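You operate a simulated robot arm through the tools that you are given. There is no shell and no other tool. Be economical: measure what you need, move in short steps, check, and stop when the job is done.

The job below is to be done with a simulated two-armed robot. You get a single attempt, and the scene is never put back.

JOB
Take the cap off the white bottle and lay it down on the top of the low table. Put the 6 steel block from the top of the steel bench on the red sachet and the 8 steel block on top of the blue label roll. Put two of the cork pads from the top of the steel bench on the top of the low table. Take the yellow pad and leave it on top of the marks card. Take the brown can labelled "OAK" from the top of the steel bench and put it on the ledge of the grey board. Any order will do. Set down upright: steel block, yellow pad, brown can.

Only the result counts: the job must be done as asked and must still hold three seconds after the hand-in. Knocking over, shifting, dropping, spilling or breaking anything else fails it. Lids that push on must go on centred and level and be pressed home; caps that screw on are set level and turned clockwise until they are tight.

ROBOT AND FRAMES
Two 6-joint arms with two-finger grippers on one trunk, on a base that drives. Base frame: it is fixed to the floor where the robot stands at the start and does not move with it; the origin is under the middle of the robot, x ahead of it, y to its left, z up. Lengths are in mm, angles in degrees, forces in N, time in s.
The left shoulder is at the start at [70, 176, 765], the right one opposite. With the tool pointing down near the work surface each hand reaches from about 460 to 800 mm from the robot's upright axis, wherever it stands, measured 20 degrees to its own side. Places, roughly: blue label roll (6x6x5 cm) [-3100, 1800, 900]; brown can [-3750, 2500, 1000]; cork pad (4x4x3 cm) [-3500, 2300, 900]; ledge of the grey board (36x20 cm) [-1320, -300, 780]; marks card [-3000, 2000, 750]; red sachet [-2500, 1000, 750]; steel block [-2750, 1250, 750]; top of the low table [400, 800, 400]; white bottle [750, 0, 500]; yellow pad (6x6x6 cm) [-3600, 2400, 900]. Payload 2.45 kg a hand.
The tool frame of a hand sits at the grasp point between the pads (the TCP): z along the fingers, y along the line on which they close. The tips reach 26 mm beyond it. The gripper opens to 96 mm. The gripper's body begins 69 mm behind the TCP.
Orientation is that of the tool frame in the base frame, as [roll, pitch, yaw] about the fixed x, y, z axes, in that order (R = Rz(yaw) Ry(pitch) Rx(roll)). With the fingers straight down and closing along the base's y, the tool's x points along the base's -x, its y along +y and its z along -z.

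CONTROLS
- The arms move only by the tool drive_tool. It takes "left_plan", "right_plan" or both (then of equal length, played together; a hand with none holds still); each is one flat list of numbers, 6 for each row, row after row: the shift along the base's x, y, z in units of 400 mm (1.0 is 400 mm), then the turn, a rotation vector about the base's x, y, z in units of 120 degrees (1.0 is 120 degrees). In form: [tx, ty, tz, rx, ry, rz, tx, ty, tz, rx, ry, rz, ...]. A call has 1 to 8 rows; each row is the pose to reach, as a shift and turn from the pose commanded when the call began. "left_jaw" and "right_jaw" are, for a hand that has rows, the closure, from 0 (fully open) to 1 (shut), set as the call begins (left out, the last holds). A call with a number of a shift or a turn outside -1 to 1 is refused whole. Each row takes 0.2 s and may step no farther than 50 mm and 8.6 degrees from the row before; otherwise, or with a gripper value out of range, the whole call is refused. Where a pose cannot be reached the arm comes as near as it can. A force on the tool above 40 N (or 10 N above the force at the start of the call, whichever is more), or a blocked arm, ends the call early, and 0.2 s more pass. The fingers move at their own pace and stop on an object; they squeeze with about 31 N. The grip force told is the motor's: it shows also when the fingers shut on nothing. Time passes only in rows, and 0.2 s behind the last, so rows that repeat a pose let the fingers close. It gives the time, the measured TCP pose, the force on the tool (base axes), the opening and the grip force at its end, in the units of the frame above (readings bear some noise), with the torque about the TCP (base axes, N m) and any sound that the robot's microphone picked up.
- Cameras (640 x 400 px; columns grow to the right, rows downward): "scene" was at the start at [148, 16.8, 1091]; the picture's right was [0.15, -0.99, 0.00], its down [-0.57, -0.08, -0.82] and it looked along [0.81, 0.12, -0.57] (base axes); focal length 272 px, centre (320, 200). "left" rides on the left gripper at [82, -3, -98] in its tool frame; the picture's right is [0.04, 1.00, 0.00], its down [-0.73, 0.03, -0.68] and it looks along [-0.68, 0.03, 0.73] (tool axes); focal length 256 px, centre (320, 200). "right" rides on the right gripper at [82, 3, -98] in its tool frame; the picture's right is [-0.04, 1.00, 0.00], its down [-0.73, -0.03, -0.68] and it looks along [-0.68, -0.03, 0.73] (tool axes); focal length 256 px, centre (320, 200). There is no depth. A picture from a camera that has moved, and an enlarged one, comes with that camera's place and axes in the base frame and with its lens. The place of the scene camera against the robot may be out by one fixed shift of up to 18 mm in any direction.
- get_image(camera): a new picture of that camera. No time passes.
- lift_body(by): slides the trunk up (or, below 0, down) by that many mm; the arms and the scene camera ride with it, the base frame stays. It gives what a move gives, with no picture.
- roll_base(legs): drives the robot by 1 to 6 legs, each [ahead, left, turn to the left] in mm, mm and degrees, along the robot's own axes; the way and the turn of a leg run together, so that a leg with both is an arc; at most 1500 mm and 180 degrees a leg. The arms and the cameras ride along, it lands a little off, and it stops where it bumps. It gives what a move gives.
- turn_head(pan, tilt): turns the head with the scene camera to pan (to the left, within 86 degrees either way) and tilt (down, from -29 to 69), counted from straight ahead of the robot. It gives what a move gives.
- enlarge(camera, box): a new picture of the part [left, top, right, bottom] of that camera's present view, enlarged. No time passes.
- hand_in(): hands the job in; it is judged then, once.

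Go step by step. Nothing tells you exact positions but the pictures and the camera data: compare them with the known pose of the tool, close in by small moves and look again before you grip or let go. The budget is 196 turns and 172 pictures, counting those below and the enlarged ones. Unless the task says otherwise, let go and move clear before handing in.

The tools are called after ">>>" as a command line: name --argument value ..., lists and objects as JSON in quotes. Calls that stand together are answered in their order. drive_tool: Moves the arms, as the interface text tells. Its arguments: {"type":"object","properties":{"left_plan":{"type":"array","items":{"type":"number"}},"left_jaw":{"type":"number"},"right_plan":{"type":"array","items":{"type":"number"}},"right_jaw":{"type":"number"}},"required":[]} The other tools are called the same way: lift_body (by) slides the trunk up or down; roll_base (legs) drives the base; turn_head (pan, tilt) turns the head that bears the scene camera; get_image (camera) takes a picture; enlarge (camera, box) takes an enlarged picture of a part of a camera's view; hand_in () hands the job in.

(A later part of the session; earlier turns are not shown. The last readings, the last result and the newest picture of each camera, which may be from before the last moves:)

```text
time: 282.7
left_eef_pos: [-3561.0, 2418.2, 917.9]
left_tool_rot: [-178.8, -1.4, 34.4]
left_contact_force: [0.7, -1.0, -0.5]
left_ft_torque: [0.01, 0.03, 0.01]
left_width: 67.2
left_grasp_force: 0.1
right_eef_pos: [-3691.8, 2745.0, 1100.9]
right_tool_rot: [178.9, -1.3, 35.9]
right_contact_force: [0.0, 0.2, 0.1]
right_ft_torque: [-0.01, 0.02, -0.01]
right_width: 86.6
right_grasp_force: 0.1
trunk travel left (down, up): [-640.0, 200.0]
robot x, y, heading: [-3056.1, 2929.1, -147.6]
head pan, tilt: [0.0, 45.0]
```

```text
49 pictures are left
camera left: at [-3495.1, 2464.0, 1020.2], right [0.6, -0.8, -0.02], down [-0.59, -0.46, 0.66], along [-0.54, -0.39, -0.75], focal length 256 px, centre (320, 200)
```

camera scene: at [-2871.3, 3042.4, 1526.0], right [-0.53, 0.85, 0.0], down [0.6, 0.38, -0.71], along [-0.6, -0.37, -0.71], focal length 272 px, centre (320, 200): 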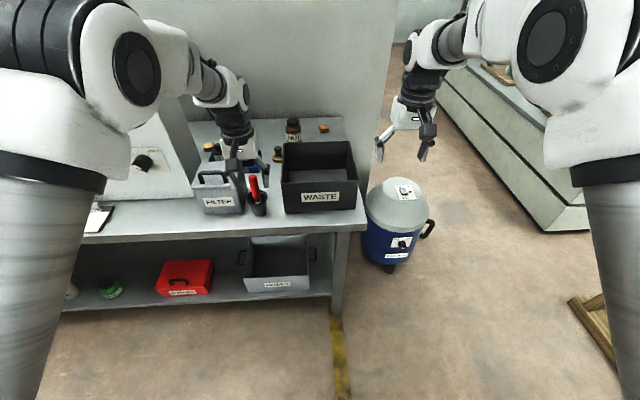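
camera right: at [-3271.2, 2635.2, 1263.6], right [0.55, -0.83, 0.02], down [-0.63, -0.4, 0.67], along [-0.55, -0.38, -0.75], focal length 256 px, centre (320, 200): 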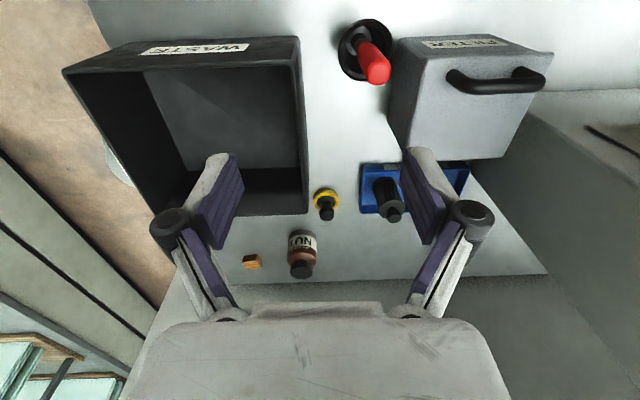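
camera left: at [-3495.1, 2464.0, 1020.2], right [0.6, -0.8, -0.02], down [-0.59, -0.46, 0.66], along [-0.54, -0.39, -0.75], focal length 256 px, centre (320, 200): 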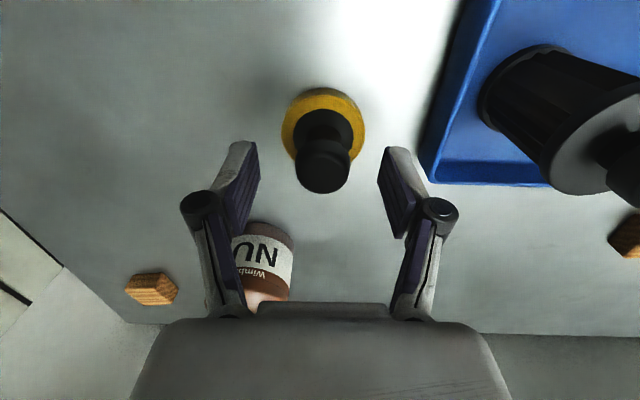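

>>> drive_tool --left_plan '[0.005, -0.002, -0.04, 0, 0, 0, 0.005, -0.002, -0.066, 0, 0, 0]'

>>> drive_tool --left_plan '[0, 0, 0, 0, 0, 0, 0, 0, 0, 0, 0, 0, 0, 0, 0, 0, 0, 0]' --left_jaw 1

>>> drive_tool --left_plan '[0, 0, 0.1, 0, 0, 0, 0, 0, 0.22, 0, 0, 0, 0, 0, 0.34, 0, 0, 0, 0, 0, 0.46, 0, 0, 0, 0, 0, 0.5, 0, 0, 0]'

>>> get_image --camera "left"

```text
time: 283.3
left_eef_pos: [-3557.5, 2418.4, 893.8]
left_tool_rot: [-179.0, -1.3, 34.4]
left_contact_force: [-1.1, 0.1, -0.5]
left_ft_torque: [-0.03, 0.0, 0.02]
left_width: 67.3
left_grasp_force: 0.0
right_eef_pos: [-3692.2, 2745.6, 1102.7]
right_tool_rot: [179.0, -1.1, 35.9]
right_contact_force: [-0.6, 0.0, 0.5]
right_ft_torque: [-0.01, -0.01, -0.01]
right_width: 86.5
right_grasp_force: 0.1
trunk travel left (down, up): [-640.0, 200.0]
robot x, y, heading: [-3054.4, 2930.4, -147.9]
head pan, tilt: [0.0, 45.0]
```

```text
time: 284.1
left_eef_pos: [-3557.4, 2418.5, 894.6]
left_tool_rot: [-178.9, -1.4, 34.5]
left_contact_force: [0.1, 0.4, 2.9]
left_ft_torque: [-0.07, -0.07, 0.02]
left_width: 26.9
left_grasp_force: 30.5
right_eef_pos: [-3691.8, 2746.4, 1103.3]
right_tool_rot: [178.9, -1.1, 35.8]
right_contact_force: [-0.3, 0.3, 0.6]
right_ft_torque: [-0.01, -0.02, 0.01]
right_width: 86.2
right_grasp_force: 0.1
trunk travel left (down, up): [-640.0, 200.0]
robot x, y, heading: [-3055.8, 2930.6, -147.7]
head pan, tilt: [0.0, 45.0]
```

```text
time: 285.3
left_eef_pos: [-3559.5, 2417.9, 1092.5]
left_tool_rot: [-178.9, -1.4, 34.5]
left_contact_force: [-0.5, 0.1, -1.0]
left_ft_torque: [0.02, -0.07, -0.02]
left_width: 27.0
left_grasp_force: 30.7
right_eef_pos: [-3691.2, 2744.8, 1103.8]
right_tool_rot: [178.9, -1.2, 36.0]
right_contact_force: [0.4, 0.4, -0.3]
right_ft_torque: [-0.01, 0.01, -0.03]
right_width: 86.6
right_grasp_force: 0.2
trunk travel left (down, up): [-640.0, 200.0]
robot x, y, heading: [-3059.8, 2927.0, -148.1]
head pan, tilt: [0.0, 45.0]
```

```text
48 pictures are left
camera left: at [-3493.1, 2462.7, 1193.9], right [0.6, -0.8, -0.02], down [-0.59, -0.46, 0.66], along [-0.54, -0.39, -0.75], focal length 256 px, centre (320, 200)
```

left: 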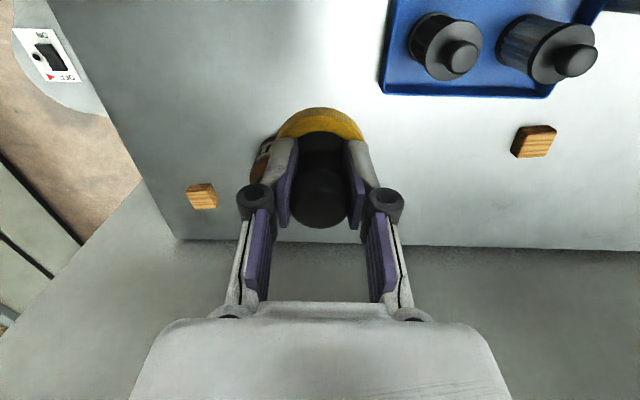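

The yellow pad is held. I'll back well clear of the control box, slide left and look at the marks card.

>>> roll_base --legs '[[-350, 0, 0], [0, 560, 0]]'

>>> get_image --camera "scene"

>>> get_image --camera "left"

```text
time: 290.4
left_eef_pos: [-2948.3, 2119.8, 1091.6]
left_tool_rot: [-179.0, -1.2, 35.4]
left_contact_force: [-0.5, -0.3, 0.2]
left_ft_torque: [-0.03, -0.03, 0.01]
left_width: 26.8
left_grasp_force: 31.2
right_eef_pos: [-3086.0, 2446.1, 1103.6]
right_tool_rot: [178.9, -1.1, 36.7]
right_contact_force: [-0.2, 0.1, 0.0]
right_ft_torque: [-0.01, -0.01, 0.0]
right_width: 86.0
right_grasp_force: 0.1
trunk travel left (down, up): [-640.0, 200.0]
robot x, y, heading: [-2454.7, 2642.2, -146.9]
head pan, tilt: [0.0, 45.0]
```

```text
47 pictures are left
camera scene: at [-2554.9, 2570.5, 1466.0], right [-0.54, 0.84, 0.0], down [0.59, 0.39, -0.71], along [-0.59, -0.39, -0.71], focal length 272 px, centre (320, 200)
```

scene: 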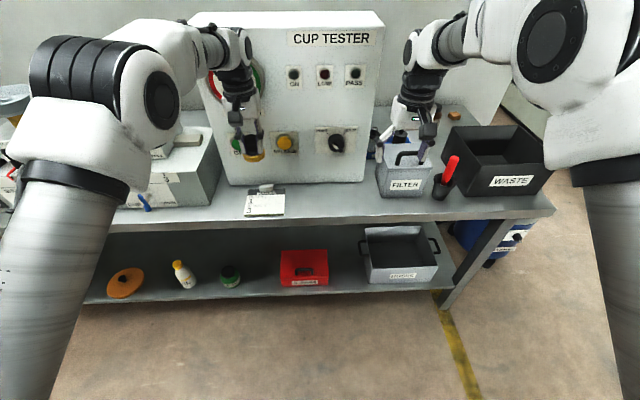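

```text
46 pictures are left
camera left: at [-2883.8, 2165.0, 1193.6], right [0.61, -0.79, -0.02], down [-0.59, -0.47, 0.66], along [-0.53, -0.39, -0.75], focal length 256 px, centre (320, 200)
```

left: 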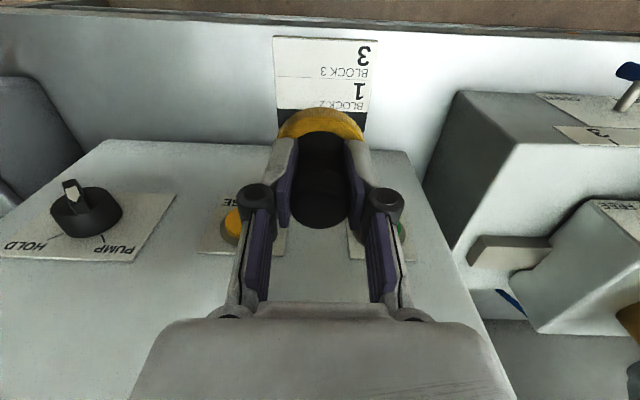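

The pad is right over the card's white area. I'll lower it in steps.

>>> drive_tool --left_plan '[-0.03, -0.02, -0.1, 0, 0, 0, -0.03, -0.02, -0.21, 0, 0, 0, -0.03, -0.02, -0.32, 0, 0, 0, -0.03, -0.02, -0.42, 0, 0, 0]'

>>> get_image --camera "left"

```text
time: 291.4
left_eef_pos: [-2962.7, 2108.9, 925.3]
left_tool_rot: [-178.9, -1.3, 35.4]
left_contact_force: [-0.6, -0.9, -0.7]
left_ft_torque: [0.0, 0.0, -0.01]
left_width: 26.9
left_grasp_force: 31.4
right_eef_pos: [-3087.5, 2444.2, 1101.1]
right_tool_rot: [178.9, -1.2, 36.7]
right_contact_force: [0.9, -1.2, -0.6]
right_ft_torque: [0.01, -0.04, 0.01]
right_width: 86.4
right_grasp_force: 0.1
trunk travel left (down, up): [-640.0, 200.0]
robot x, y, heading: [-2456.3, 2637.7, -147.0]
head pan, tilt: [0.0, 45.0]
```

```text
45 pictures are left
camera left: at [-2896.8, 2155.9, 1026.4], right [0.61, -0.79, -0.02], down [-0.59, -0.47, 0.66], along [-0.53, -0.39, -0.75], focal length 256 px, centre (320, 200)
```

left: 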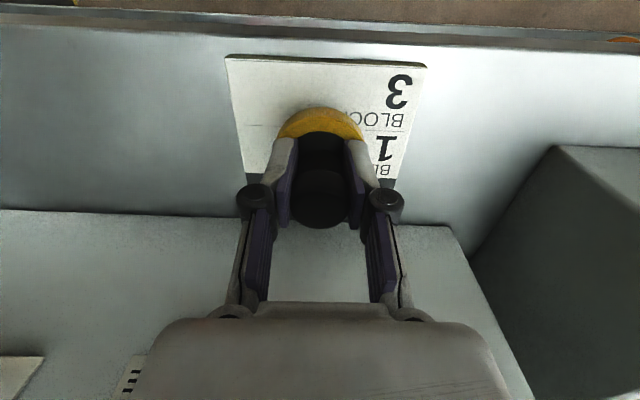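

>>> drive_tool --left_plan '[0, 0, -0.035, 0, 0, 0, 0, 0, -0.05, 0, 0, 0, 0, 0, -0.06, 0, 0, 0, 0, 0, -0.068, 0, 0, 0]'

```text
time: 292.4
left_eef_pos: [-2960.9, 2110.4, 903.9]
left_tool_rot: [-178.9, -0.7, 35.4]
left_contact_force: [-5.1, -4.3, 35.5]
left_ft_torque: [-0.21, -0.02, -0.01]
left_width: 27.1
left_grasp_force: 31.1
right_eef_pos: [-3083.5, 2448.4, 1104.2]
right_tool_rot: [178.8, -1.0, 36.8]
right_contact_force: [-1.1, -0.5, 0.5]
right_ft_torque: [-0.02, 0.0, 0.05]
right_width: 86.1
right_grasp_force: 0.1
trunk travel left (down, up): [-640.0, 200.0]
robot x, y, heading: [-2452.6, 2639.0, -146.9]
head pan, tilt: [0.0, 45.0]
```

Touching the card, so I'll relax, open slightly and lift away.

>>> drive_tool --left_plan '[0, 0, 0.014, 0, 0, 0, 0, 0, 0.014, 0, 0, 0]'

>>> drive_tool --left_plan '[0, 0, 0, 0, 0, 0, 0, 0, 0, 0, 0, 0, 0, 0, 0.08, 0, 0, 0, 0, 0, 0.2, 0, 0, 0, 0, 0, 0.32, 0, 0, 0, 0, 0, 0.44, 0, 0, 0]' --left_jaw 0.45

>>> get_image --camera "left"

```text
time: 293.0
left_eef_pos: [-2959.5, 2112.3, 904.0]
left_tool_rot: [-178.9, -1.3, 35.3]
left_contact_force: [-6.4, -2.9, 18.1]
left_ft_torque: [-0.3, 0.31, -0.02]
left_width: 27.2
left_grasp_force: 31.1
right_eef_pos: [-3085.2, 2446.4, 1103.8]
right_tool_rot: [178.8, -1.0, 36.8]
right_contact_force: [-0.4, -0.3, -0.5]
right_ft_torque: [0.03, 0.0, -0.01]
right_width: 86.5
right_grasp_force: 0.1
trunk travel left (down, up): [-640.0, 200.0]
robot x, y, heading: [-2455.5, 2638.7, -147.3]
head pan, tilt: [0.0, 45.0]
```

```text
time: 294.4
left_eef_pos: [-2959.6, 2108.6, 1081.0]
left_tool_rot: [-179.1, -1.3, 35.4]
left_contact_force: [-0.4, -0.5, 0.7]
left_ft_torque: [-0.02, 0.0, 0.02]
left_width: 52.7
left_grasp_force: 0.0
right_eef_pos: [-3086.0, 2445.3, 1102.6]
right_tool_rot: [178.8, -1.0, 36.7]
right_contact_force: [0.4, -0.4, 0.9]
right_ft_torque: [-0.03, -0.01, -0.01]
right_width: 86.5
right_grasp_force: 0.0
trunk travel left (down, up): [-640.0, 200.0]
robot x, y, heading: [-2453.3, 2636.7, -147.1]
head pan, tilt: [0.0, 45.0]
```

```text
44 pictures are left
camera left: at [-2895.6, 2156.1, 1182.1], right [0.61, -0.79, -0.02], down [-0.59, -0.47, 0.66], along [-0.53, -0.39, -0.75], focal length 256 px, centre (320, 200)
```

left: 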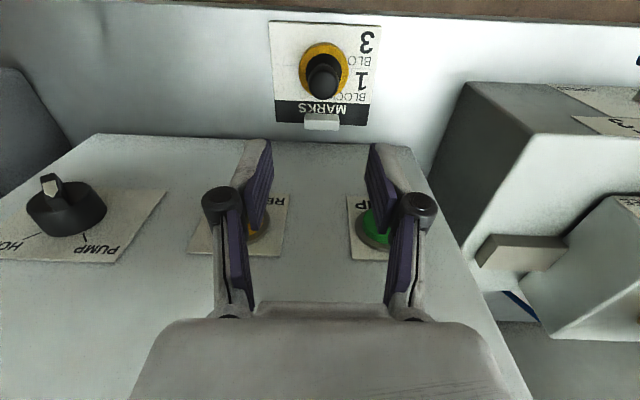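

The yellow pad stands on the marks card. Next come the steel blocks: I raise fully and slide left in front of the tester to look behind it.

>>> lift_body --by 195

>>> roll_base --legs '[[0, 480, 0], [180, 0, 0]]'

>>> turn_head --pan 0 --tilt 48

>>> get_image --camera "scene"

>>> get_image --camera "right"

>>> get_image --camera "left"

```text
time: 296.6
left_eef_pos: [-2961.3, 2108.3, 1273.7]
left_tool_rot: [-179.0, -1.3, 35.4]
left_contact_force: [-0.4, 0.2, 0.3]
left_ft_torque: [0.01, 0.02, 0.01]
left_width: 52.7
left_grasp_force: 0.1
right_eef_pos: [-3086.2, 2443.6, 1297.8]
right_tool_rot: [178.9, -1.1, 36.7]
right_contact_force: [-0.3, 0.7, 0.7]
right_ft_torque: [0.0, -0.04, 0.01]
right_width: 86.5
right_grasp_force: 0.1
trunk travel left (down, up): [-835.0, 5.0]
robot x, y, heading: [-2457.0, 2636.6, -147.0]
head pan, tilt: [0.0, 45.0]
```

```text
time: 300.5
left_eef_pos: [-2821.7, 1609.6, 1272.3]
left_tool_rot: [-178.9, -1.3, 35.9]
left_contact_force: [-0.5, -0.9, -0.1]
left_ft_torque: [0.04, -0.05, -0.02]
left_width: 52.8
left_grasp_force: 0.1
right_eef_pos: [-2947.0, 1944.3, 1296.4]
right_tool_rot: [178.9, -2.0, 37.0]
right_contact_force: [0.1, -0.2, 0.2]
right_ft_torque: [0.04, -0.03, 0.01]
right_width: 86.3
right_grasp_force: 0.1
trunk travel left (down, up): [-835.0, 5.0]
robot x, y, heading: [-2320.9, 2143.6, -146.6]
head pan, tilt: [0.0, 45.0]
stopped in leg 2: the force on the tool passed its limit at 72 N (the readings are from after the stop); the commanded pose is now the measured one
```

```text
time: 301.1
left_eef_pos: [-2821.5, 1608.3, 1273.0]
left_tool_rot: [-178.9, -1.5, 35.9]
left_contact_force: [-0.3, 0.0, 0.2]
left_ft_torque: [0.04, -0.01, 0.02]
left_width: 52.8
left_grasp_force: 0.1
right_eef_pos: [-2945.8, 1945.2, 1296.7]
right_tool_rot: [178.8, -2.0, 36.9]
right_contact_force: [-0.1, -0.3, -0.8]
right_ft_torque: [0.04, -0.01, -0.02]
right_width: 86.2
right_grasp_force: 0.1
trunk travel left (down, up): [-835.0, 5.0]
robot x, y, heading: [-2318.5, 2143.4, -146.5]
head pan, tilt: [0.0, 48.0]
```

```text
43 pictures are left
camera scene: at [-2417.1, 2075.5, 1656.7], right [-0.55, 0.83, 0.0], down [0.62, 0.41, -0.67], along [-0.56, -0.37, -0.74], focal length 272 px, centre (320, 200)
```

scene: 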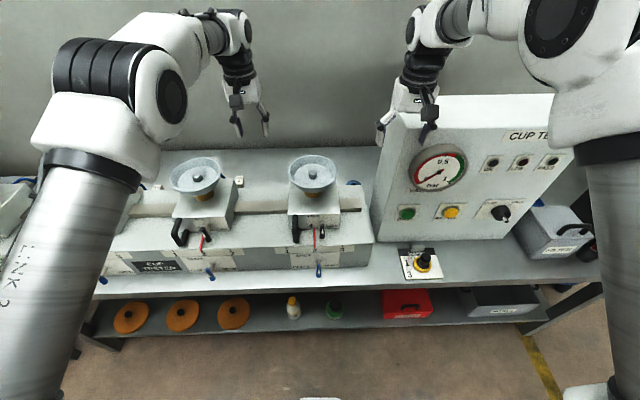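

```text
42 pictures are left
camera right: at [-2884.1, 1991.3, 1397.8], right [0.57, -0.82, 0.02], down [-0.63, -0.42, 0.65], along [-0.53, -0.38, -0.76], focal length 256 px, centre (320, 200)
```

right: 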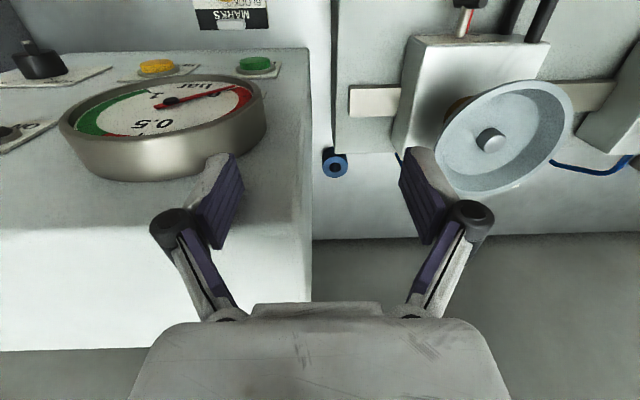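

```text
41 pictures are left
camera left: at [-2756.8, 1655.9, 1375.5], right [0.62, -0.79, -0.02], down [-0.58, -0.47, 0.66], along [-0.53, -0.4, -0.75], focal length 256 px, centre (320, 200)
```

left: 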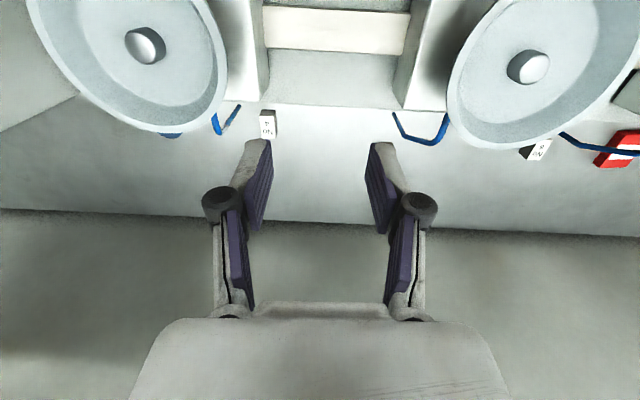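

The right hand touched the control box again, so I'm backing off. The blue roll stands between the tester and the box, and two blocks and the red sachet are behind the tester. I'll read the block labels.

>>> enlarge --camera "left" --box '[200, 80, 640, 200]'

>>> roll_base --legs '[[-200, 0, 0], [0, 200, 0]]'

>>> get_image --camera "scene"

```text
1.45 times, centred on (420, 140) of left
camera zoom: at [-2756.8, 1655.9, 1375.5], right [0.62, -0.79, -0.02], down [-0.58, -0.47, 0.66], along [-0.53, -0.4, -0.75], focal length 372 px, centre (174, 287)
```

zoom: 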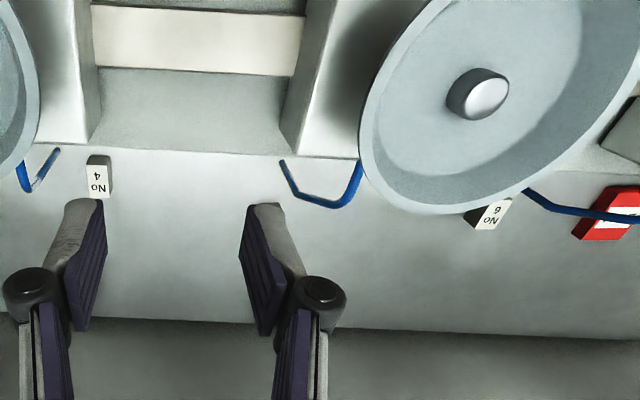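

```text
time: 303.9
left_eef_pos: [-2549.8, 1560.4, 1273.5]
left_tool_rot: [-179.1, -1.4, 35.6]
left_contact_force: [-0.7, 0.2, -0.3]
left_ft_torque: [-0.02, -0.02, -0.01]
left_width: 52.7
left_grasp_force: 0.0
right_eef_pos: [-2672.7, 1898.8, 1296.1]
right_tool_rot: [178.6, -2.0, 36.7]
right_contact_force: [-0.7, 1.0, -0.1]
right_ft_torque: [-0.04, -0.02, 0.02]
right_width: 86.4
right_grasp_force: 0.1
trunk travel left (down, up): [-835.0, 5.0]
robot x, y, heading: [-2043.4, 2093.9, -146.9]
head pan, tilt: [0.0, 48.0]
```

```text
39 pictures are left
camera scene: at [-2144.1, 2026.8, 1656.7], right [-0.55, 0.84, 0.0], down [0.62, 0.41, -0.67], along [-0.56, -0.37, -0.74], focal length 272 px, centre (320, 200)
```

scene: 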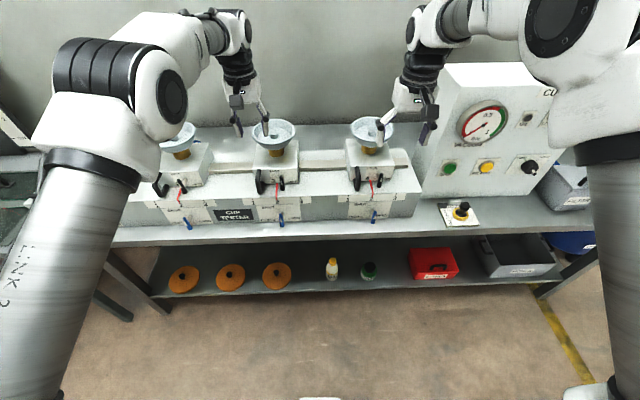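

The nearer block reads 4 and the one by the sachet reads 6. The 8 must be further left, so I'll slide left and look.

>>> roll_base --legs '[[0, 450, 0], [190, 0, 0]]'

>>> get_image --camera "left"

>>> get_image --camera "right"

```text
time: 307.8
left_eef_pos: [-2459.0, 1088.7, 1278.0]
left_tool_rot: [-179.0, -1.1, 35.6]
left_contact_force: [1.0, 0.7, -0.1]
left_ft_torque: [-0.03, 0.05, 0.04]
left_width: 52.9
left_grasp_force: 0.1
right_eef_pos: [-2581.5, 1424.3, 1299.9]
right_tool_rot: [178.7, -1.8, 36.6]
right_contact_force: [0.5, 0.8, -0.6]
right_ft_torque: [-0.07, 0.04, 0.0]
right_width: 86.2
right_grasp_force: 0.1
trunk travel left (down, up): [-835.0, 5.0]
robot x, y, heading: [-1954.7, 1614.6, -146.9]
head pan, tilt: [0.0, 48.0]
```

```text
38 pictures are left
camera left: at [-2394.5, 1134.3, 1378.3], right [0.61, -0.79, -0.02], down [-0.58, -0.47, 0.66], along [-0.53, -0.4, -0.75], focal length 256 px, centre (320, 200)
```

left: 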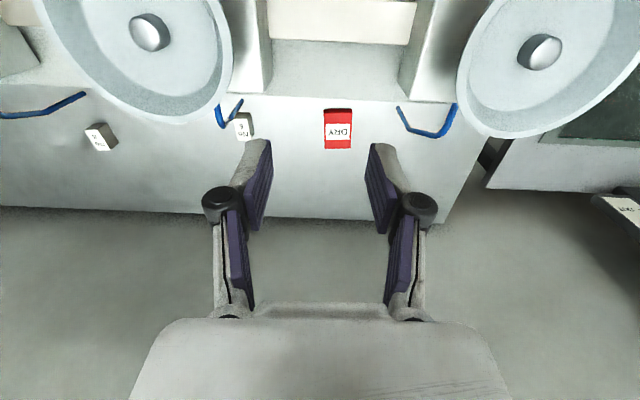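

```text
37 pictures are left
camera right: at [-2519.8, 1470.3, 1400.2], right [0.56, -0.83, 0.02], down [-0.63, -0.41, 0.66], along [-0.53, -0.38, -0.76], focal length 256 px, centre (320, 200)
```

right: 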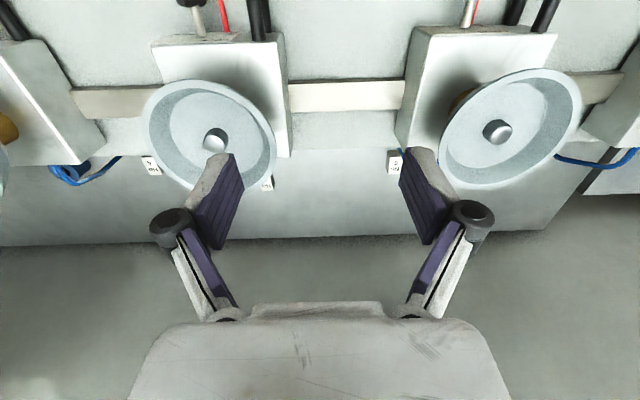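

>>> enlarge --camera "left" --box '[60, 90, 380, 170]'

>>> enlarge --camera "right" --box '[120, 130, 430, 210]'

```text
2.00 times, centred on (220, 130) of left
camera zoom: at [-2394.5, 1134.3, 1378.3], right [0.61, -0.79, -0.02], down [-0.58, -0.47, 0.66], along [-0.53, -0.4, -0.75], focal length 512 px, centre (520, 340)
```

zoom: 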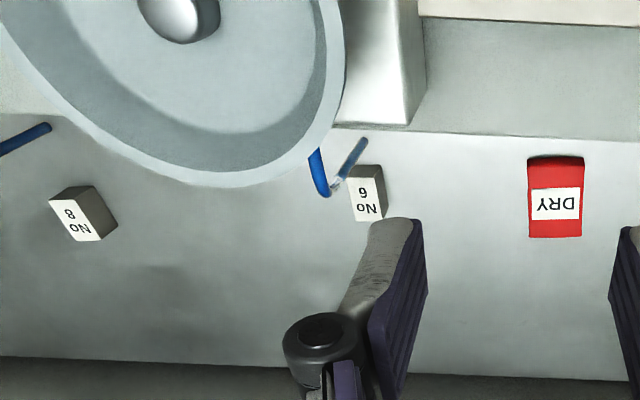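

```text
2.06 times, centred on (275, 170) of right
camera zoom: at [-2519.8, 1470.3, 1400.2], right [0.56, -0.83, 0.02], down [-0.63, -0.41, 0.66], along [-0.53, -0.38, -0.76], focal length 528 px, centre (413, 262)
```

zoom: 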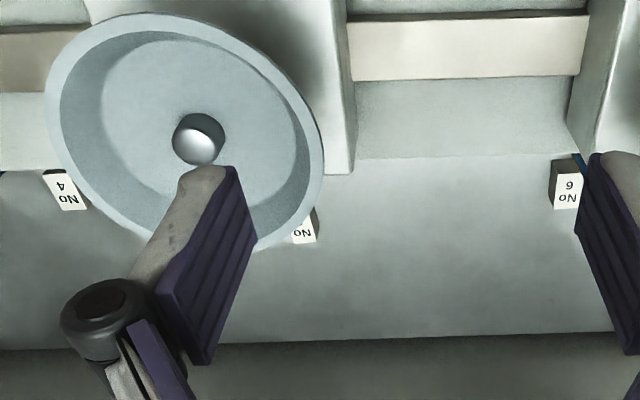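

Behind the tester stand blocks 4, 8 and 6 and the red DRY sachet, between me and bowls with rims at about z 1140. I'll line up the left shoulder with block 6 and move close, so the arm can drop steeply behind the bowl.

>>> roll_base --legs '[[0, -164, 0], [232, 0, 0]]'

>>> get_image --camera "left"

>>> get_image --camera "scene"

```text
time: 310.5
left_eef_pos: [-2739.9, 1098.5, 1276.3]
left_tool_rot: [-178.9, -1.1, 35.5]
left_contact_force: [-0.1, -0.5, -0.1]
left_ft_torque: [-0.02, 0.02, 0.01]
left_width: 52.8
left_grasp_force: 0.1
right_eef_pos: [-2864.0, 1435.7, 1300.8]
right_tool_rot: [178.8, -1.8, 36.6]
right_contact_force: [1.4, -0.3, -0.3]
right_ft_torque: [-0.04, 0.05, 0.01]
right_width: 86.6
right_grasp_force: 0.2
trunk travel left (down, up): [-835.0, 5.0]
robot x, y, heading: [-2240.3, 1631.0, -146.9]
head pan, tilt: [0.0, 48.0]
```

```text
34 pictures are left
camera left: at [-2675.7, 1145.1, 1377.9], right [0.61, -0.79, -0.02], down [-0.58, -0.47, 0.66], along [-0.53, -0.4, -0.75], focal length 256 px, centre (320, 200)
```

left: 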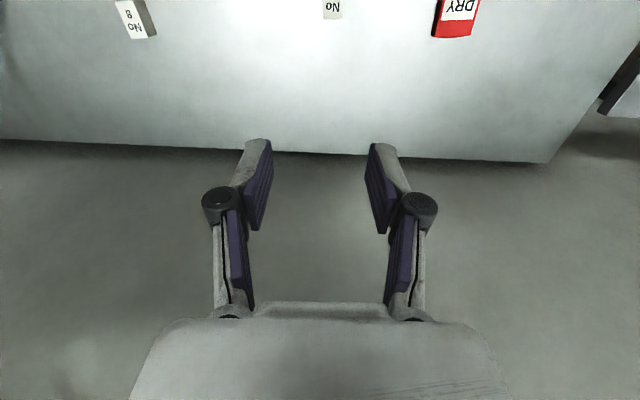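

```text
33 pictures are left
camera scene: at [-2332.9, 1563.1, 1657.2], right [-0.55, 0.84, 0.0], down [0.62, 0.41, -0.67], along [-0.56, -0.37, -0.74], focal length 272 px, centre (320, 200)
```

scene: 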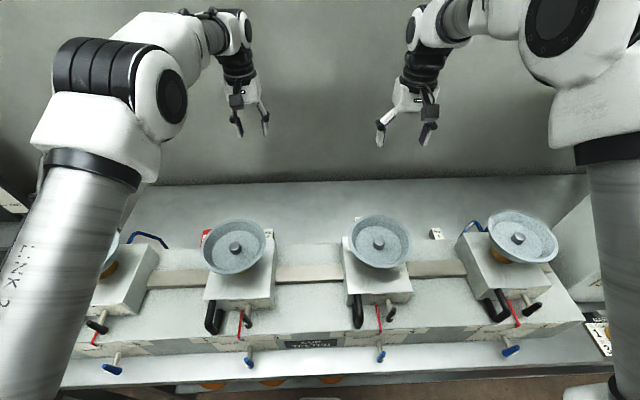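

Block 6 is almost under the left hand. I'll shift back slightly and go down behind the bowl.

>>> drive_tool --left_plan '[0.05, 0.017, -0.08, 0, 0, 0, 0.1, 0.035, -0.16, 0, 0, 0, 0.1, 0.035, -0.26, 0, 0, 0, 0.1, 0.035, -0.36, 0, 0, 0, 0.1, 0.035, -0.46, 0, 0, 0, 0.1, 0.035, -0.56, 0, 0, 0, 0.1, 0.035, -0.66, 0, 0, 0]' --left_jaw 0.3

>>> get_image --camera "left"

>>> get_image --camera "scene"

```text
time: 312.1
left_eef_pos: [-2704.2, 1108.1, 1010.6]
left_tool_rot: [-178.8, -1.3, 35.6]
left_contact_force: [0.5, -0.1, -0.4]
left_ft_torque: [0.0, -0.04, 0.03]
left_width: 67.2
left_grasp_force: 0.1
right_eef_pos: [-2867.2, 1433.2, 1295.9]
right_tool_rot: [178.9, -2.0, 36.6]
right_contact_force: [-0.5, -0.8, 0.1]
right_ft_torque: [0.03, -0.03, 0.03]
right_width: 86.2
right_grasp_force: 0.0
trunk travel left (down, up): [-835.0, 5.0]
robot x, y, heading: [-2239.9, 1630.0, -147.1]
head pan, tilt: [0.0, 48.0]
```

```text
32 pictures are left
camera left: at [-2640.3, 1154.5, 1112.2], right [0.61, -0.79, -0.02], down [-0.58, -0.47, 0.66], along [-0.53, -0.4, -0.75], focal length 256 px, centre (320, 200)
```

left: 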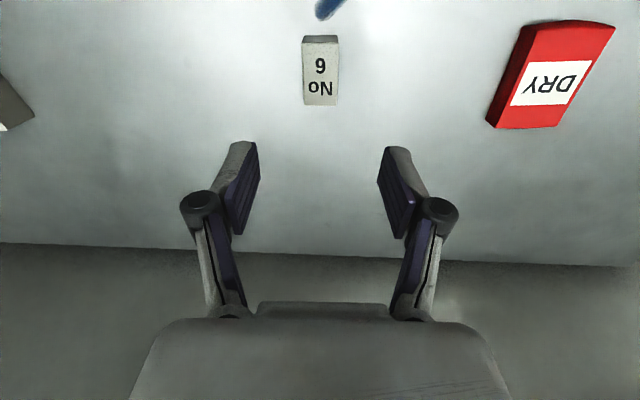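

```text
31 pictures are left
camera scene: at [-2337.8, 1559.5, 1656.7], right [-0.55, 0.84, 0.0], down [0.62, 0.41, -0.67], along [-0.56, -0.37, -0.74], focal length 272 px, centre (320, 200)
```

scene: 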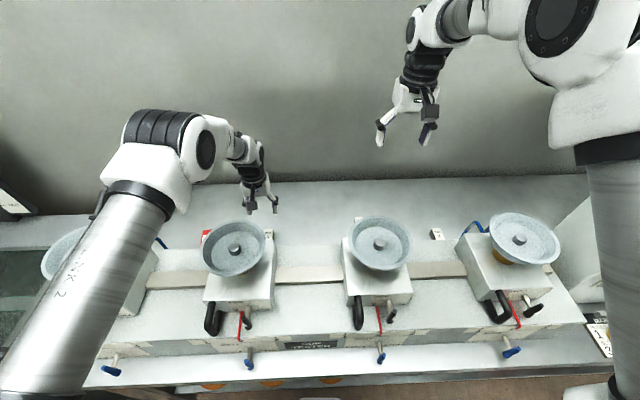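

Block 6 is centred. I'll lower and grip it.

>>> drive_tool --left_plan '[0.018, 0.018, -0.1, 0, 0, 0, 0.018, 0.018, -0.2, 0, 0, 0, 0.018, 0.018, -0.29, 0, 0, 0, 0.018, 0.018, -0.32, 0, 0, 0, 0.018, 0.018, -0.333, 0, 0, 0]'

>>> get_image --camera "left"

```text
time: 313.3
left_eef_pos: [-2696.4, 1117.9, 878.7]
left_tool_rot: [-178.9, -1.2, 35.7]
left_contact_force: [0.7, 0.3, 0.3]
left_ft_torque: [0.03, -0.03, -0.01]
left_width: 67.1
left_grasp_force: 0.0
right_eef_pos: [-2866.2, 1434.6, 1296.9]
right_tool_rot: [178.8, -2.0, 36.5]
right_contact_force: [0.5, -0.2, 0.0]
right_ft_torque: [0.0, -0.04, -0.03]
right_width: 86.3
right_grasp_force: 0.1
trunk travel left (down, up): [-835.0, 5.0]
robot x, y, heading: [-2238.0, 1629.3, -146.7]
head pan, tilt: [0.0, 48.0]
```

```text
30 pictures are left
camera left: at [-2631.2, 1163.3, 980.3], right [0.61, -0.79, -0.02], down [-0.58, -0.47, 0.66], along [-0.53, -0.4, -0.75], focal length 256 px, centre (320, 200)
```

left: 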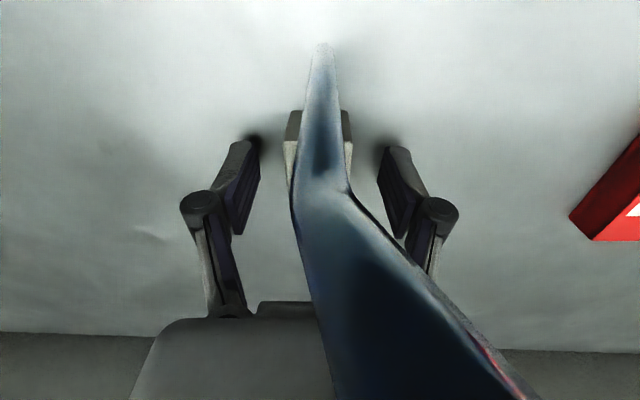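

A blue hose is just in front of the camera, but there's no contact. I'll close on the block and lift straight back up.

>>> drive_tool --left_plan '[0, 0, 0, 0, 0, 0, 0, 0, 0, 0, 0, 0, 0, 0, 0, 0, 0, 0]' --left_jaw 1

>>> drive_tool --left_plan '[0, 0, 0.1, 0, 0, 0, 0, 0, 0.21, 0, 0, 0, 0, 0, 0.32, 0, 0, 0]'

>>> get_image --camera "left"

```text
time: 314.1
left_eef_pos: [-2695.2, 1116.4, 879.8]
left_tool_rot: [-178.9, -1.3, 35.6]
left_contact_force: [0.3, 0.3, 1.5]
left_ft_torque: [-0.08, 0.03, -0.05]
left_width: 29.6
left_grasp_force: 31.1
right_eef_pos: [-2865.2, 1434.7, 1299.1]
right_tool_rot: [178.8, -1.9, 36.6]
right_contact_force: [-0.7, -1.2, -1.2]
right_ft_torque: [0.0, -0.04, 0.01]
right_width: 86.2
right_grasp_force: 0.0
trunk travel left (down, up): [-835.0, 5.0]
robot x, y, heading: [-2241.2, 1625.6, -147.0]
head pan, tilt: [0.0, 48.0]
```

```text
time: 314.9
left_eef_pos: [-2695.8, 1116.8, 1006.5]
left_tool_rot: [-178.8, -1.3, 35.6]
left_contact_force: [-0.4, -0.8, -2.1]
left_ft_torque: [-0.05, 0.01, -0.02]
left_width: 29.5
left_grasp_force: 30.8
right_eef_pos: [-2865.7, 1433.9, 1297.4]
right_tool_rot: [178.9, -2.0, 36.6]
right_contact_force: [-0.3, -0.3, -0.2]
right_ft_torque: [0.0, 0.06, -0.01]
right_width: 86.5
right_grasp_force: 0.1
trunk travel left (down, up): [-835.0, 5.0]
robot x, y, heading: [-2241.0, 1627.7, -146.7]
head pan, tilt: [0.0, 48.0]
```

```text
29 pictures are left
camera left: at [-2630.9, 1164.7, 1108.7], right [0.61, -0.79, -0.02], down [-0.58, -0.47, 0.66], along [-0.53, -0.4, -0.75], focal length 256 px, centre (320, 200)
```

left: 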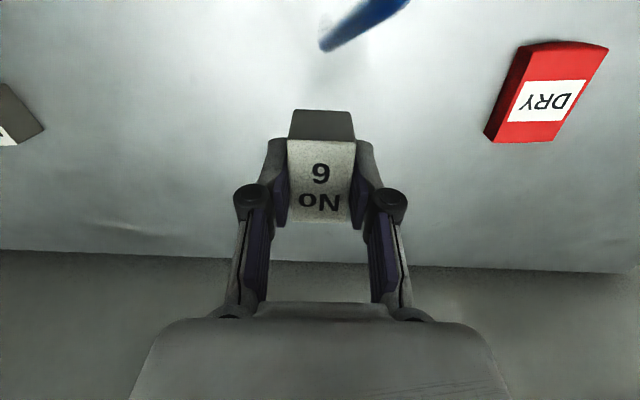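

Block 6 is held level. I'll carry it over to the DRY sachet at about (-2576, 950).

>>> drive_tool --left_plan '[0.06, -0.0835, 0.05, 0, 0, 0, 0.12, -0.167, 0.05, 0, 0, 0, 0.18, -0.2505, 0.05, 0, 0, 0, 0.24, -0.334, 0.05, 0, 0, 0, 0.3, -0.4175, 0.05, 0, 0, 0, 0.3, -0.4175, -0.05, 0, 0, 0]'

>>> get_image --camera "left"

```text
time: 316.3
left_eef_pos: [-2577.9, 949.3, 984.9]
left_tool_rot: [-179.0, -1.3, 35.6]
left_contact_force: [0.4, 0.2, -2.2]
left_ft_torque: [0.0, -0.05, -0.02]
left_width: 29.2
left_grasp_force: 30.8
right_eef_pos: [-2869.1, 1433.0, 1297.4]
right_tool_rot: [178.8, -2.0, 36.5]
right_contact_force: [-1.0, 0.0, 0.0]
right_ft_torque: [0.0, -0.01, 0.02]
right_width: 86.5
right_grasp_force: 0.1
trunk travel left (down, up): [-835.0, 5.0]
robot x, y, heading: [-2239.3, 1627.3, -146.5]
head pan, tilt: [0.0, 48.0]
```

```text
28 pictures are left
camera left: at [-2514.8, 995.5, 1086.6], right [0.61, -0.79, -0.02], down [-0.59, -0.47, 0.66], along [-0.53, -0.4, -0.75], focal length 256 px, centre (320, 200)
```

left: 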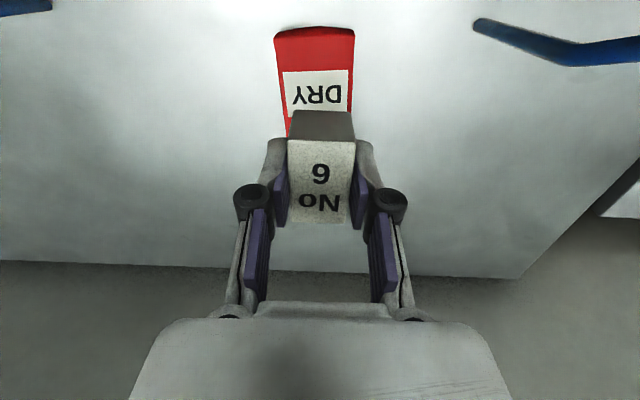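

It's centred over the sachet. I'll lower gently until contact.

>>> drive_tool --left_plan '[-0.006, 0.007, -0.08, 0, 0, 0, -0.006, 0.007, -0.16, 0, 0, 0, -0.006, 0.007, -0.19, 0, 0, 0, -0.006, 0.007, -0.205, 0, 0, 0, -0.006, 0.007, -0.22, 0, 0, 0]'

```text
time: 317.5
left_eef_pos: [-2579.0, 954.0, 899.5]
left_tool_rot: [-179.0, -0.9, 35.5]
left_contact_force: [-0.3, -3.8, 16.4]
left_ft_torque: [0.1, -0.38, -0.07]
left_width: 30.1
left_grasp_force: 31.2
right_eef_pos: [-2864.8, 1436.3, 1299.6]
right_tool_rot: [178.7, -1.8, 36.6]
right_contact_force: [0.3, -0.1, 0.7]
right_ft_torque: [0.0, -0.04, -0.02]
right_width: 86.1
right_grasp_force: 0.1
trunk travel left (down, up): [-835.0, 5.0]
robot x, y, heading: [-2236.6, 1628.4, -146.7]
head pan, tilt: [0.0, 48.0]
```

Contact. I'll relax, open a little, and lift off.

>>> drive_tool --left_plan '[0, 0, 0.006, 0, 0, 0, 0, 0, 0.006, 0, 0, 0]'

>>> drive_tool --left_plan '[0, 0, 0, 0, 0, 0, 0, 0, 0, 0, 0, 0, 0, 0, 0.06, 0, 0, 0, 0, 0, 0.16, 0, 0, 0, 0, 0, 0.27, 0, 0, 0]' --left_jaw 0.45

>>> get_image --camera "left"

```text
time: 318.1
left_eef_pos: [-2579.6, 953.8, 901.7]
left_tool_rot: [-179.0, -1.1, 35.6]
left_contact_force: [-3.1, -4.6, 11.5]
left_ft_torque: [-0.11, 0.0, 0.01]
left_width: 29.5
left_grasp_force: 31.0
right_eef_pos: [-2866.4, 1434.6, 1298.4]
right_tool_rot: [178.7, -1.9, 36.6]
right_contact_force: [0.2, -0.3, 0.3]
right_ft_torque: [0.0, 0.0, -0.01]
right_width: 86.5
right_grasp_force: 0.0
trunk travel left (down, up): [-835.0, 5.0]
robot x, y, heading: [-2239.5, 1626.9, -146.8]
head pan, tilt: [0.0, 48.0]
```

```text
time: 319.3
left_eef_pos: [-2577.1, 952.4, 1009.4]
left_tool_rot: [-179.0, -1.2, 35.5]
left_contact_force: [-0.7, 0.1, 0.4]
left_ft_torque: [-0.01, 0.01, -0.02]
left_width: 52.8
left_grasp_force: 0.1
right_eef_pos: [-2865.6, 1435.4, 1298.2]
right_tool_rot: [178.8, -1.9, 36.6]
right_contact_force: [0.6, -0.4, 0.6]
right_ft_torque: [0.0, 0.06, -0.02]
right_width: 86.4
right_grasp_force: 0.0
trunk travel left (down, up): [-835.0, 5.0]
robot x, y, heading: [-2236.8, 1624.7, -146.8]
head pan, tilt: [0.0, 48.0]
```

```text
27 pictures are left
camera left: at [-2512.3, 1000.2, 1110.9], right [0.61, -0.79, -0.02], down [-0.58, -0.47, 0.66], along [-0.53, -0.4, -0.75], focal length 256 px, centre (320, 200)
```

left: 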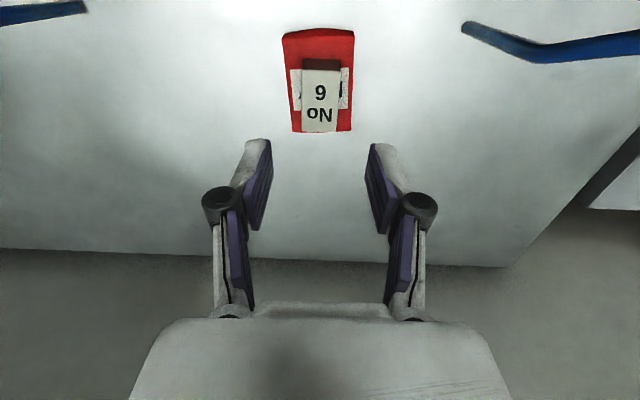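

Block 6 stands on the sachet. I'll raise the left hand, then turn the base 20 degrees left so the right shoulder is closer to block 8.

>>> drive_tool --left_plan '[0, 0, 0.11, 0, 0, 0, 0, 0, 0.22, 0, 0, 0, 0, 0, 0.33, 0, 0, 0, 0, 0, 0.44, 0, 0, 0, 0, 0, 0.55, 0, 0, 0, 0, 0, 0.66, 0, 0, 0]'

>>> roll_base --legs '[[0, 0, 20]]'

>>> get_image --camera "right"

```text
time: 320.7
left_eef_pos: [-2577.1, 954.5, 1273.5]
left_tool_rot: [-178.9, -1.3, 35.5]
left_contact_force: [1.1, 0.1, 0.3]
left_ft_torque: [-0.03, -0.02, 0.0]
left_width: 52.9
left_grasp_force: 0.0
right_eef_pos: [-2864.8, 1436.5, 1297.5]
right_tool_rot: [178.8, -1.8, 36.6]
right_contact_force: [-0.2, -0.2, -0.9]
right_ft_torque: [-0.01, 0.0, 0.01]
right_width: 86.3
right_grasp_force: 0.1
trunk travel left (down, up): [-835.0, 5.0]
robot x, y, heading: [-2236.2, 1627.8, -146.9]
head pan, tilt: [0.0, 48.0]
```

```text
time: 322.2
left_eef_pos: [-2324.6, 878.9, 1274.1]
left_tool_rot: [-179.0, -1.3, 55.8]
left_contact_force: [0.1, -0.2, 0.0]
left_ft_torque: [-0.01, 0.0, 0.02]
left_width: 52.8
left_grasp_force: 0.1
right_eef_pos: [-2761.8, 1229.2, 1299.0]
right_tool_rot: [178.6, -1.9, 56.7]
right_contact_force: [0.2, 0.5, 0.6]
right_ft_torque: [-0.04, -0.02, 0.04]
right_width: 86.4
right_grasp_force: 0.1
trunk travel left (down, up): [-835.0, 5.0]
robot x, y, heading: [-2239.4, 1628.1, -126.5]
head pan, tilt: [0.0, 48.0]
```

```text
26 pictures are left
camera right: at [-2719.4, 1294.5, 1398.1], right [0.81, -0.58, 0.02], down [-0.45, -0.61, 0.65], along [-0.37, -0.54, -0.76], focal length 256 px, centre (320, 200)
```

right: 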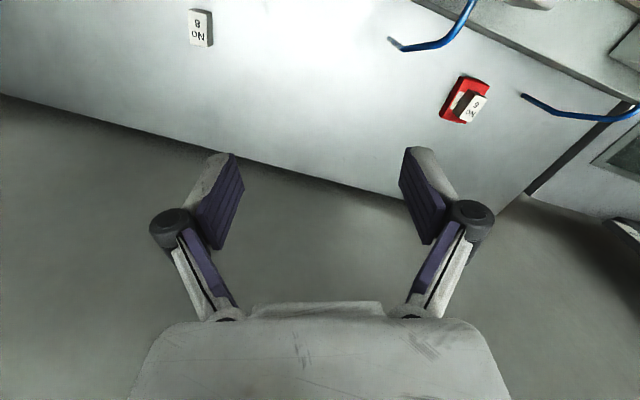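

Block 8 is at (-2919, 1356). I'll move the right hand over it and partway down.

>>> drive_tool --right_plan '[-0.0785, 0.0635, 0, 0, 0, 0, -0.157, 0.127, 0, 0, 0, 0, -0.2355, 0.1905, 0, 0, 0, 0, -0.314, 0.254, 0, 0, 0, 0, -0.3925, 0.3175, 0, 0, 0, 0, -0.3925, 0.3175, -0.11, 0, 0, 0, -0.3925, 0.3175, -0.22, 0, 0, 0, -0.3925, 0.3175, -0.33, 0, 0, 0]' --right_jaw 0.35

>>> drive_tool --right_plan '[0, 0, -0.1, 0, 0, 0, 0, 0, -0.2, 0, 0, 0, 0, 0, -0.3, 0, 0, 0, 0, 0, -0.4, 0, 0, 0]'

>>> get_image --camera "right"

```text
time: 324.0
left_eef_pos: [-2325.7, 879.4, 1272.5]
left_tool_rot: [-179.0, -1.4, 55.8]
left_contact_force: [-0.6, 0.6, -0.3]
left_ft_torque: [-0.01, -0.03, -0.01]
left_width: 52.8
left_grasp_force: 0.1
right_eef_pos: [-2919.9, 1357.9, 1164.8]
right_tool_rot: [178.7, -2.0, 56.8]
right_contact_force: [-0.8, 1.0, -0.3]
right_ft_torque: [0.01, -0.02, 0.01]
right_width: 62.1
right_grasp_force: 0.1
trunk travel left (down, up): [-835.0, 5.0]
robot x, y, heading: [-2235.8, 1627.0, -126.8]
head pan, tilt: [0.0, 48.0]
```

```text
time: 325.0
left_eef_pos: [-2323.9, 878.0, 1272.6]
left_tool_rot: [-178.8, -1.3, 55.8]
left_contact_force: [0.0, -1.1, 0.3]
left_ft_torque: [0.03, 0.0, 0.01]
left_width: 52.7
left_grasp_force: 0.0
right_eef_pos: [-2921.0, 1355.5, 1004.7]
right_tool_rot: [178.8, -2.1, 56.8]
right_contact_force: [-0.2, -0.8, -0.6]
right_ft_torque: [0.02, 0.0, -0.06]
right_width: 62.2
right_grasp_force: 0.1
trunk travel left (down, up): [-835.0, 5.0]
robot x, y, heading: [-2237.9, 1628.9, -126.5]
head pan, tilt: [0.0, 48.0]
```

```text
25 pictures are left
camera right: at [-2878.3, 1419.5, 1106.2], right [0.81, -0.58, 0.02], down [-0.45, -0.61, 0.65], along [-0.37, -0.54, -0.76], focal length 256 px, centre (320, 200)
```

right: 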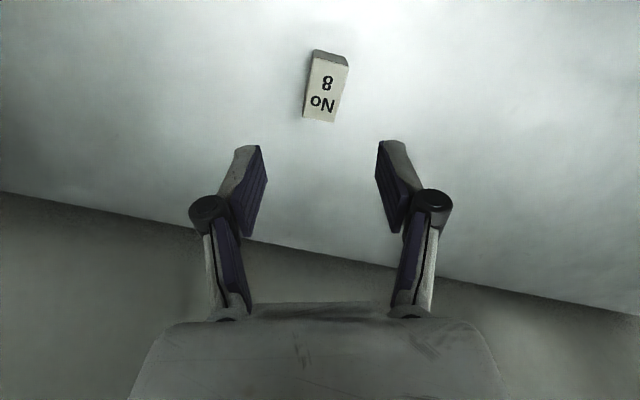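

Block 8 is turned about 14 degrees relative to the fingers. I'll match that while lowering.

>>> drive_tool --right_plan '[0.01, -0.002, -0.06, 0, 0, -0.06, 0.02, -0.004, -0.12, 0, 0, -0.12, 0.02, -0.004, -0.19, 0, 0, -0.12]'

>>> get_image --camera "right"

```text
time: 325.8
left_eef_pos: [-2322.7, 878.6, 1271.3]
left_tool_rot: [-179.0, -1.3, 55.8]
left_contact_force: [-0.6, -0.4, -0.7]
left_ft_torque: [0.01, -0.01, -0.01]
left_width: 52.8
left_grasp_force: 0.0
right_eef_pos: [-2910.0, 1355.3, 930.3]
right_tool_rot: [178.7, -2.0, 42.3]
right_contact_force: [-0.7, -0.2, -0.2]
right_ft_torque: [-0.03, 0.02, 0.0]
right_width: 62.4
right_grasp_force: 0.1
trunk travel left (down, up): [-835.0, 5.0]
robot x, y, heading: [-2240.2, 1628.9, -126.5]
head pan, tilt: [0.0, 48.0]
```

```text
24 pictures are left
camera right: at [-2853.4, 1405.7, 1030.3], right [0.64, -0.77, 0.02], down [-0.59, -0.48, 0.65], along [-0.49, -0.43, -0.76], focal length 256 px, centre (320, 200)
```

right: 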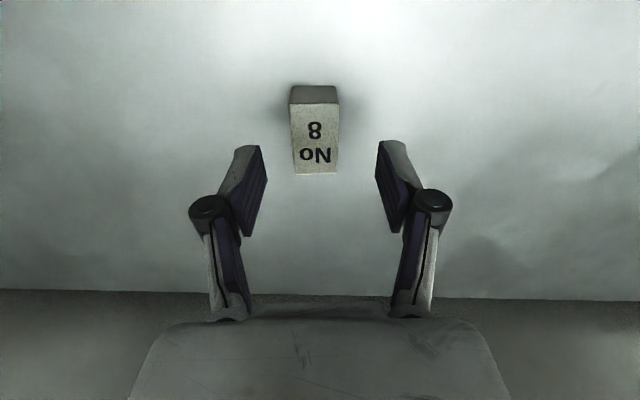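

Aligned. I'll lower, grip and lift.

>>> drive_tool --right_plan '[-0.005, 0.005, -0.08, 0, 0, 0, -0.005, 0.005, -0.115, 0, 0, 0, -0.005, 0.005, -0.127, 0, 0, 0]'

>>> drive_tool --right_plan '[0, 0, 0, 0, 0, 0, 0, 0, 0, 0, 0, 0, 0, 0, 0, 0, 0, 0]' --right_jaw 1

>>> drive_tool --right_plan '[0, 0, 0.11, 0, 0, 0, 0, 0, 0.22, 0, 0, 0, 0, 0, 0.33, 0, 0, 0, 0, 0, 0.44, 0, 0, 0, 0, 0, 0.55, 0, 0, 0, 0, 0, 0.66, 0, 0, 0, 0, 0, 0.77, 0, 0, 0, 0, 0, 0.88, 0, 0, 0]'

>>> get_image --camera "right"

```text
time: 326.6
left_eef_pos: [-2323.6, 879.1, 1273.0]
left_tool_rot: [-179.0, -1.4, 55.8]
left_contact_force: [0.6, -0.6, 0.3]
left_ft_torque: [-0.01, 0.02, 0.0]
left_width: 53.0
left_grasp_force: 0.2
right_eef_pos: [-2910.8, 1357.8, 880.5]
right_tool_rot: [178.8, -1.9, 42.4]
right_contact_force: [-0.5, -0.2, 0.2]
right_ft_torque: [-0.01, 0.02, 0.04]
right_width: 62.5
right_grasp_force: 0.0
trunk travel left (down, up): [-835.0, 5.0]
robot x, y, heading: [-2239.1, 1629.3, -126.5]
head pan, tilt: [0.0, 48.0]
```

```text
time: 327.4
left_eef_pos: [-2323.8, 878.5, 1272.5]
left_tool_rot: [-178.9, -1.2, 55.8]
left_contact_force: [-0.4, 0.3, 0.2]
left_ft_torque: [0.03, 0.03, 0.0]
left_width: 52.8
left_grasp_force: 0.0
right_eef_pos: [-2910.4, 1356.3, 881.4]
right_tool_rot: [178.8, -1.9, 42.4]
right_contact_force: [-1.2, 0.5, 1.3]
right_ft_torque: [0.05, 0.1, 0.01]
right_width: 29.4
right_grasp_force: 31.2
trunk travel left (down, up): [-835.0, 5.0]
robot x, y, heading: [-2240.5, 1631.4, -126.4]
head pan, tilt: [0.0, 48.0]
```

```text
time: 329.2
left_eef_pos: [-2322.2, 878.6, 1272.2]
left_tool_rot: [-178.9, -1.1, 56.0]
left_contact_force: [-1.0, 1.0, 0.1]
left_ft_torque: [0.02, 0.03, -0.03]
left_width: 52.6
left_grasp_force: 0.0
right_eef_pos: [-2909.2, 1359.7, 1234.2]
right_tool_rot: [178.8, -1.9, 42.5]
right_contact_force: [0.7, 0.7, -1.6]
right_ft_torque: [0.01, 0.04, -0.06]
right_width: 29.6
right_grasp_force: 31.5
trunk travel left (down, up): [-835.0, 5.0]
robot x, y, heading: [-2240.9, 1628.9, -126.5]
head pan, tilt: [0.0, 48.0]
```

```text
23 pictures are left
camera right: at [-2851.8, 1411.0, 1332.7], right [0.64, -0.77, 0.02], down [-0.59, -0.48, 0.65], along [-0.49, -0.43, -0.76], focal length 256 px, centre (320, 200)
```

right: 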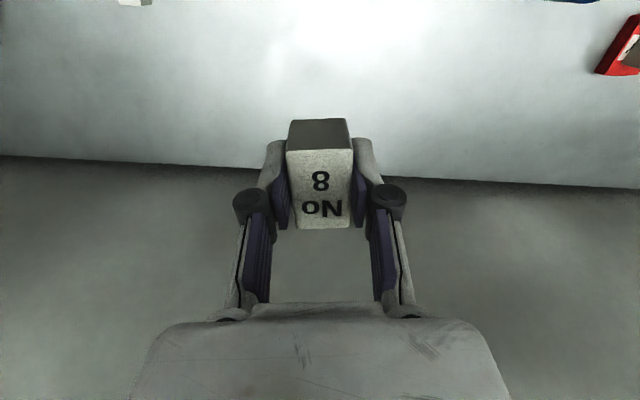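

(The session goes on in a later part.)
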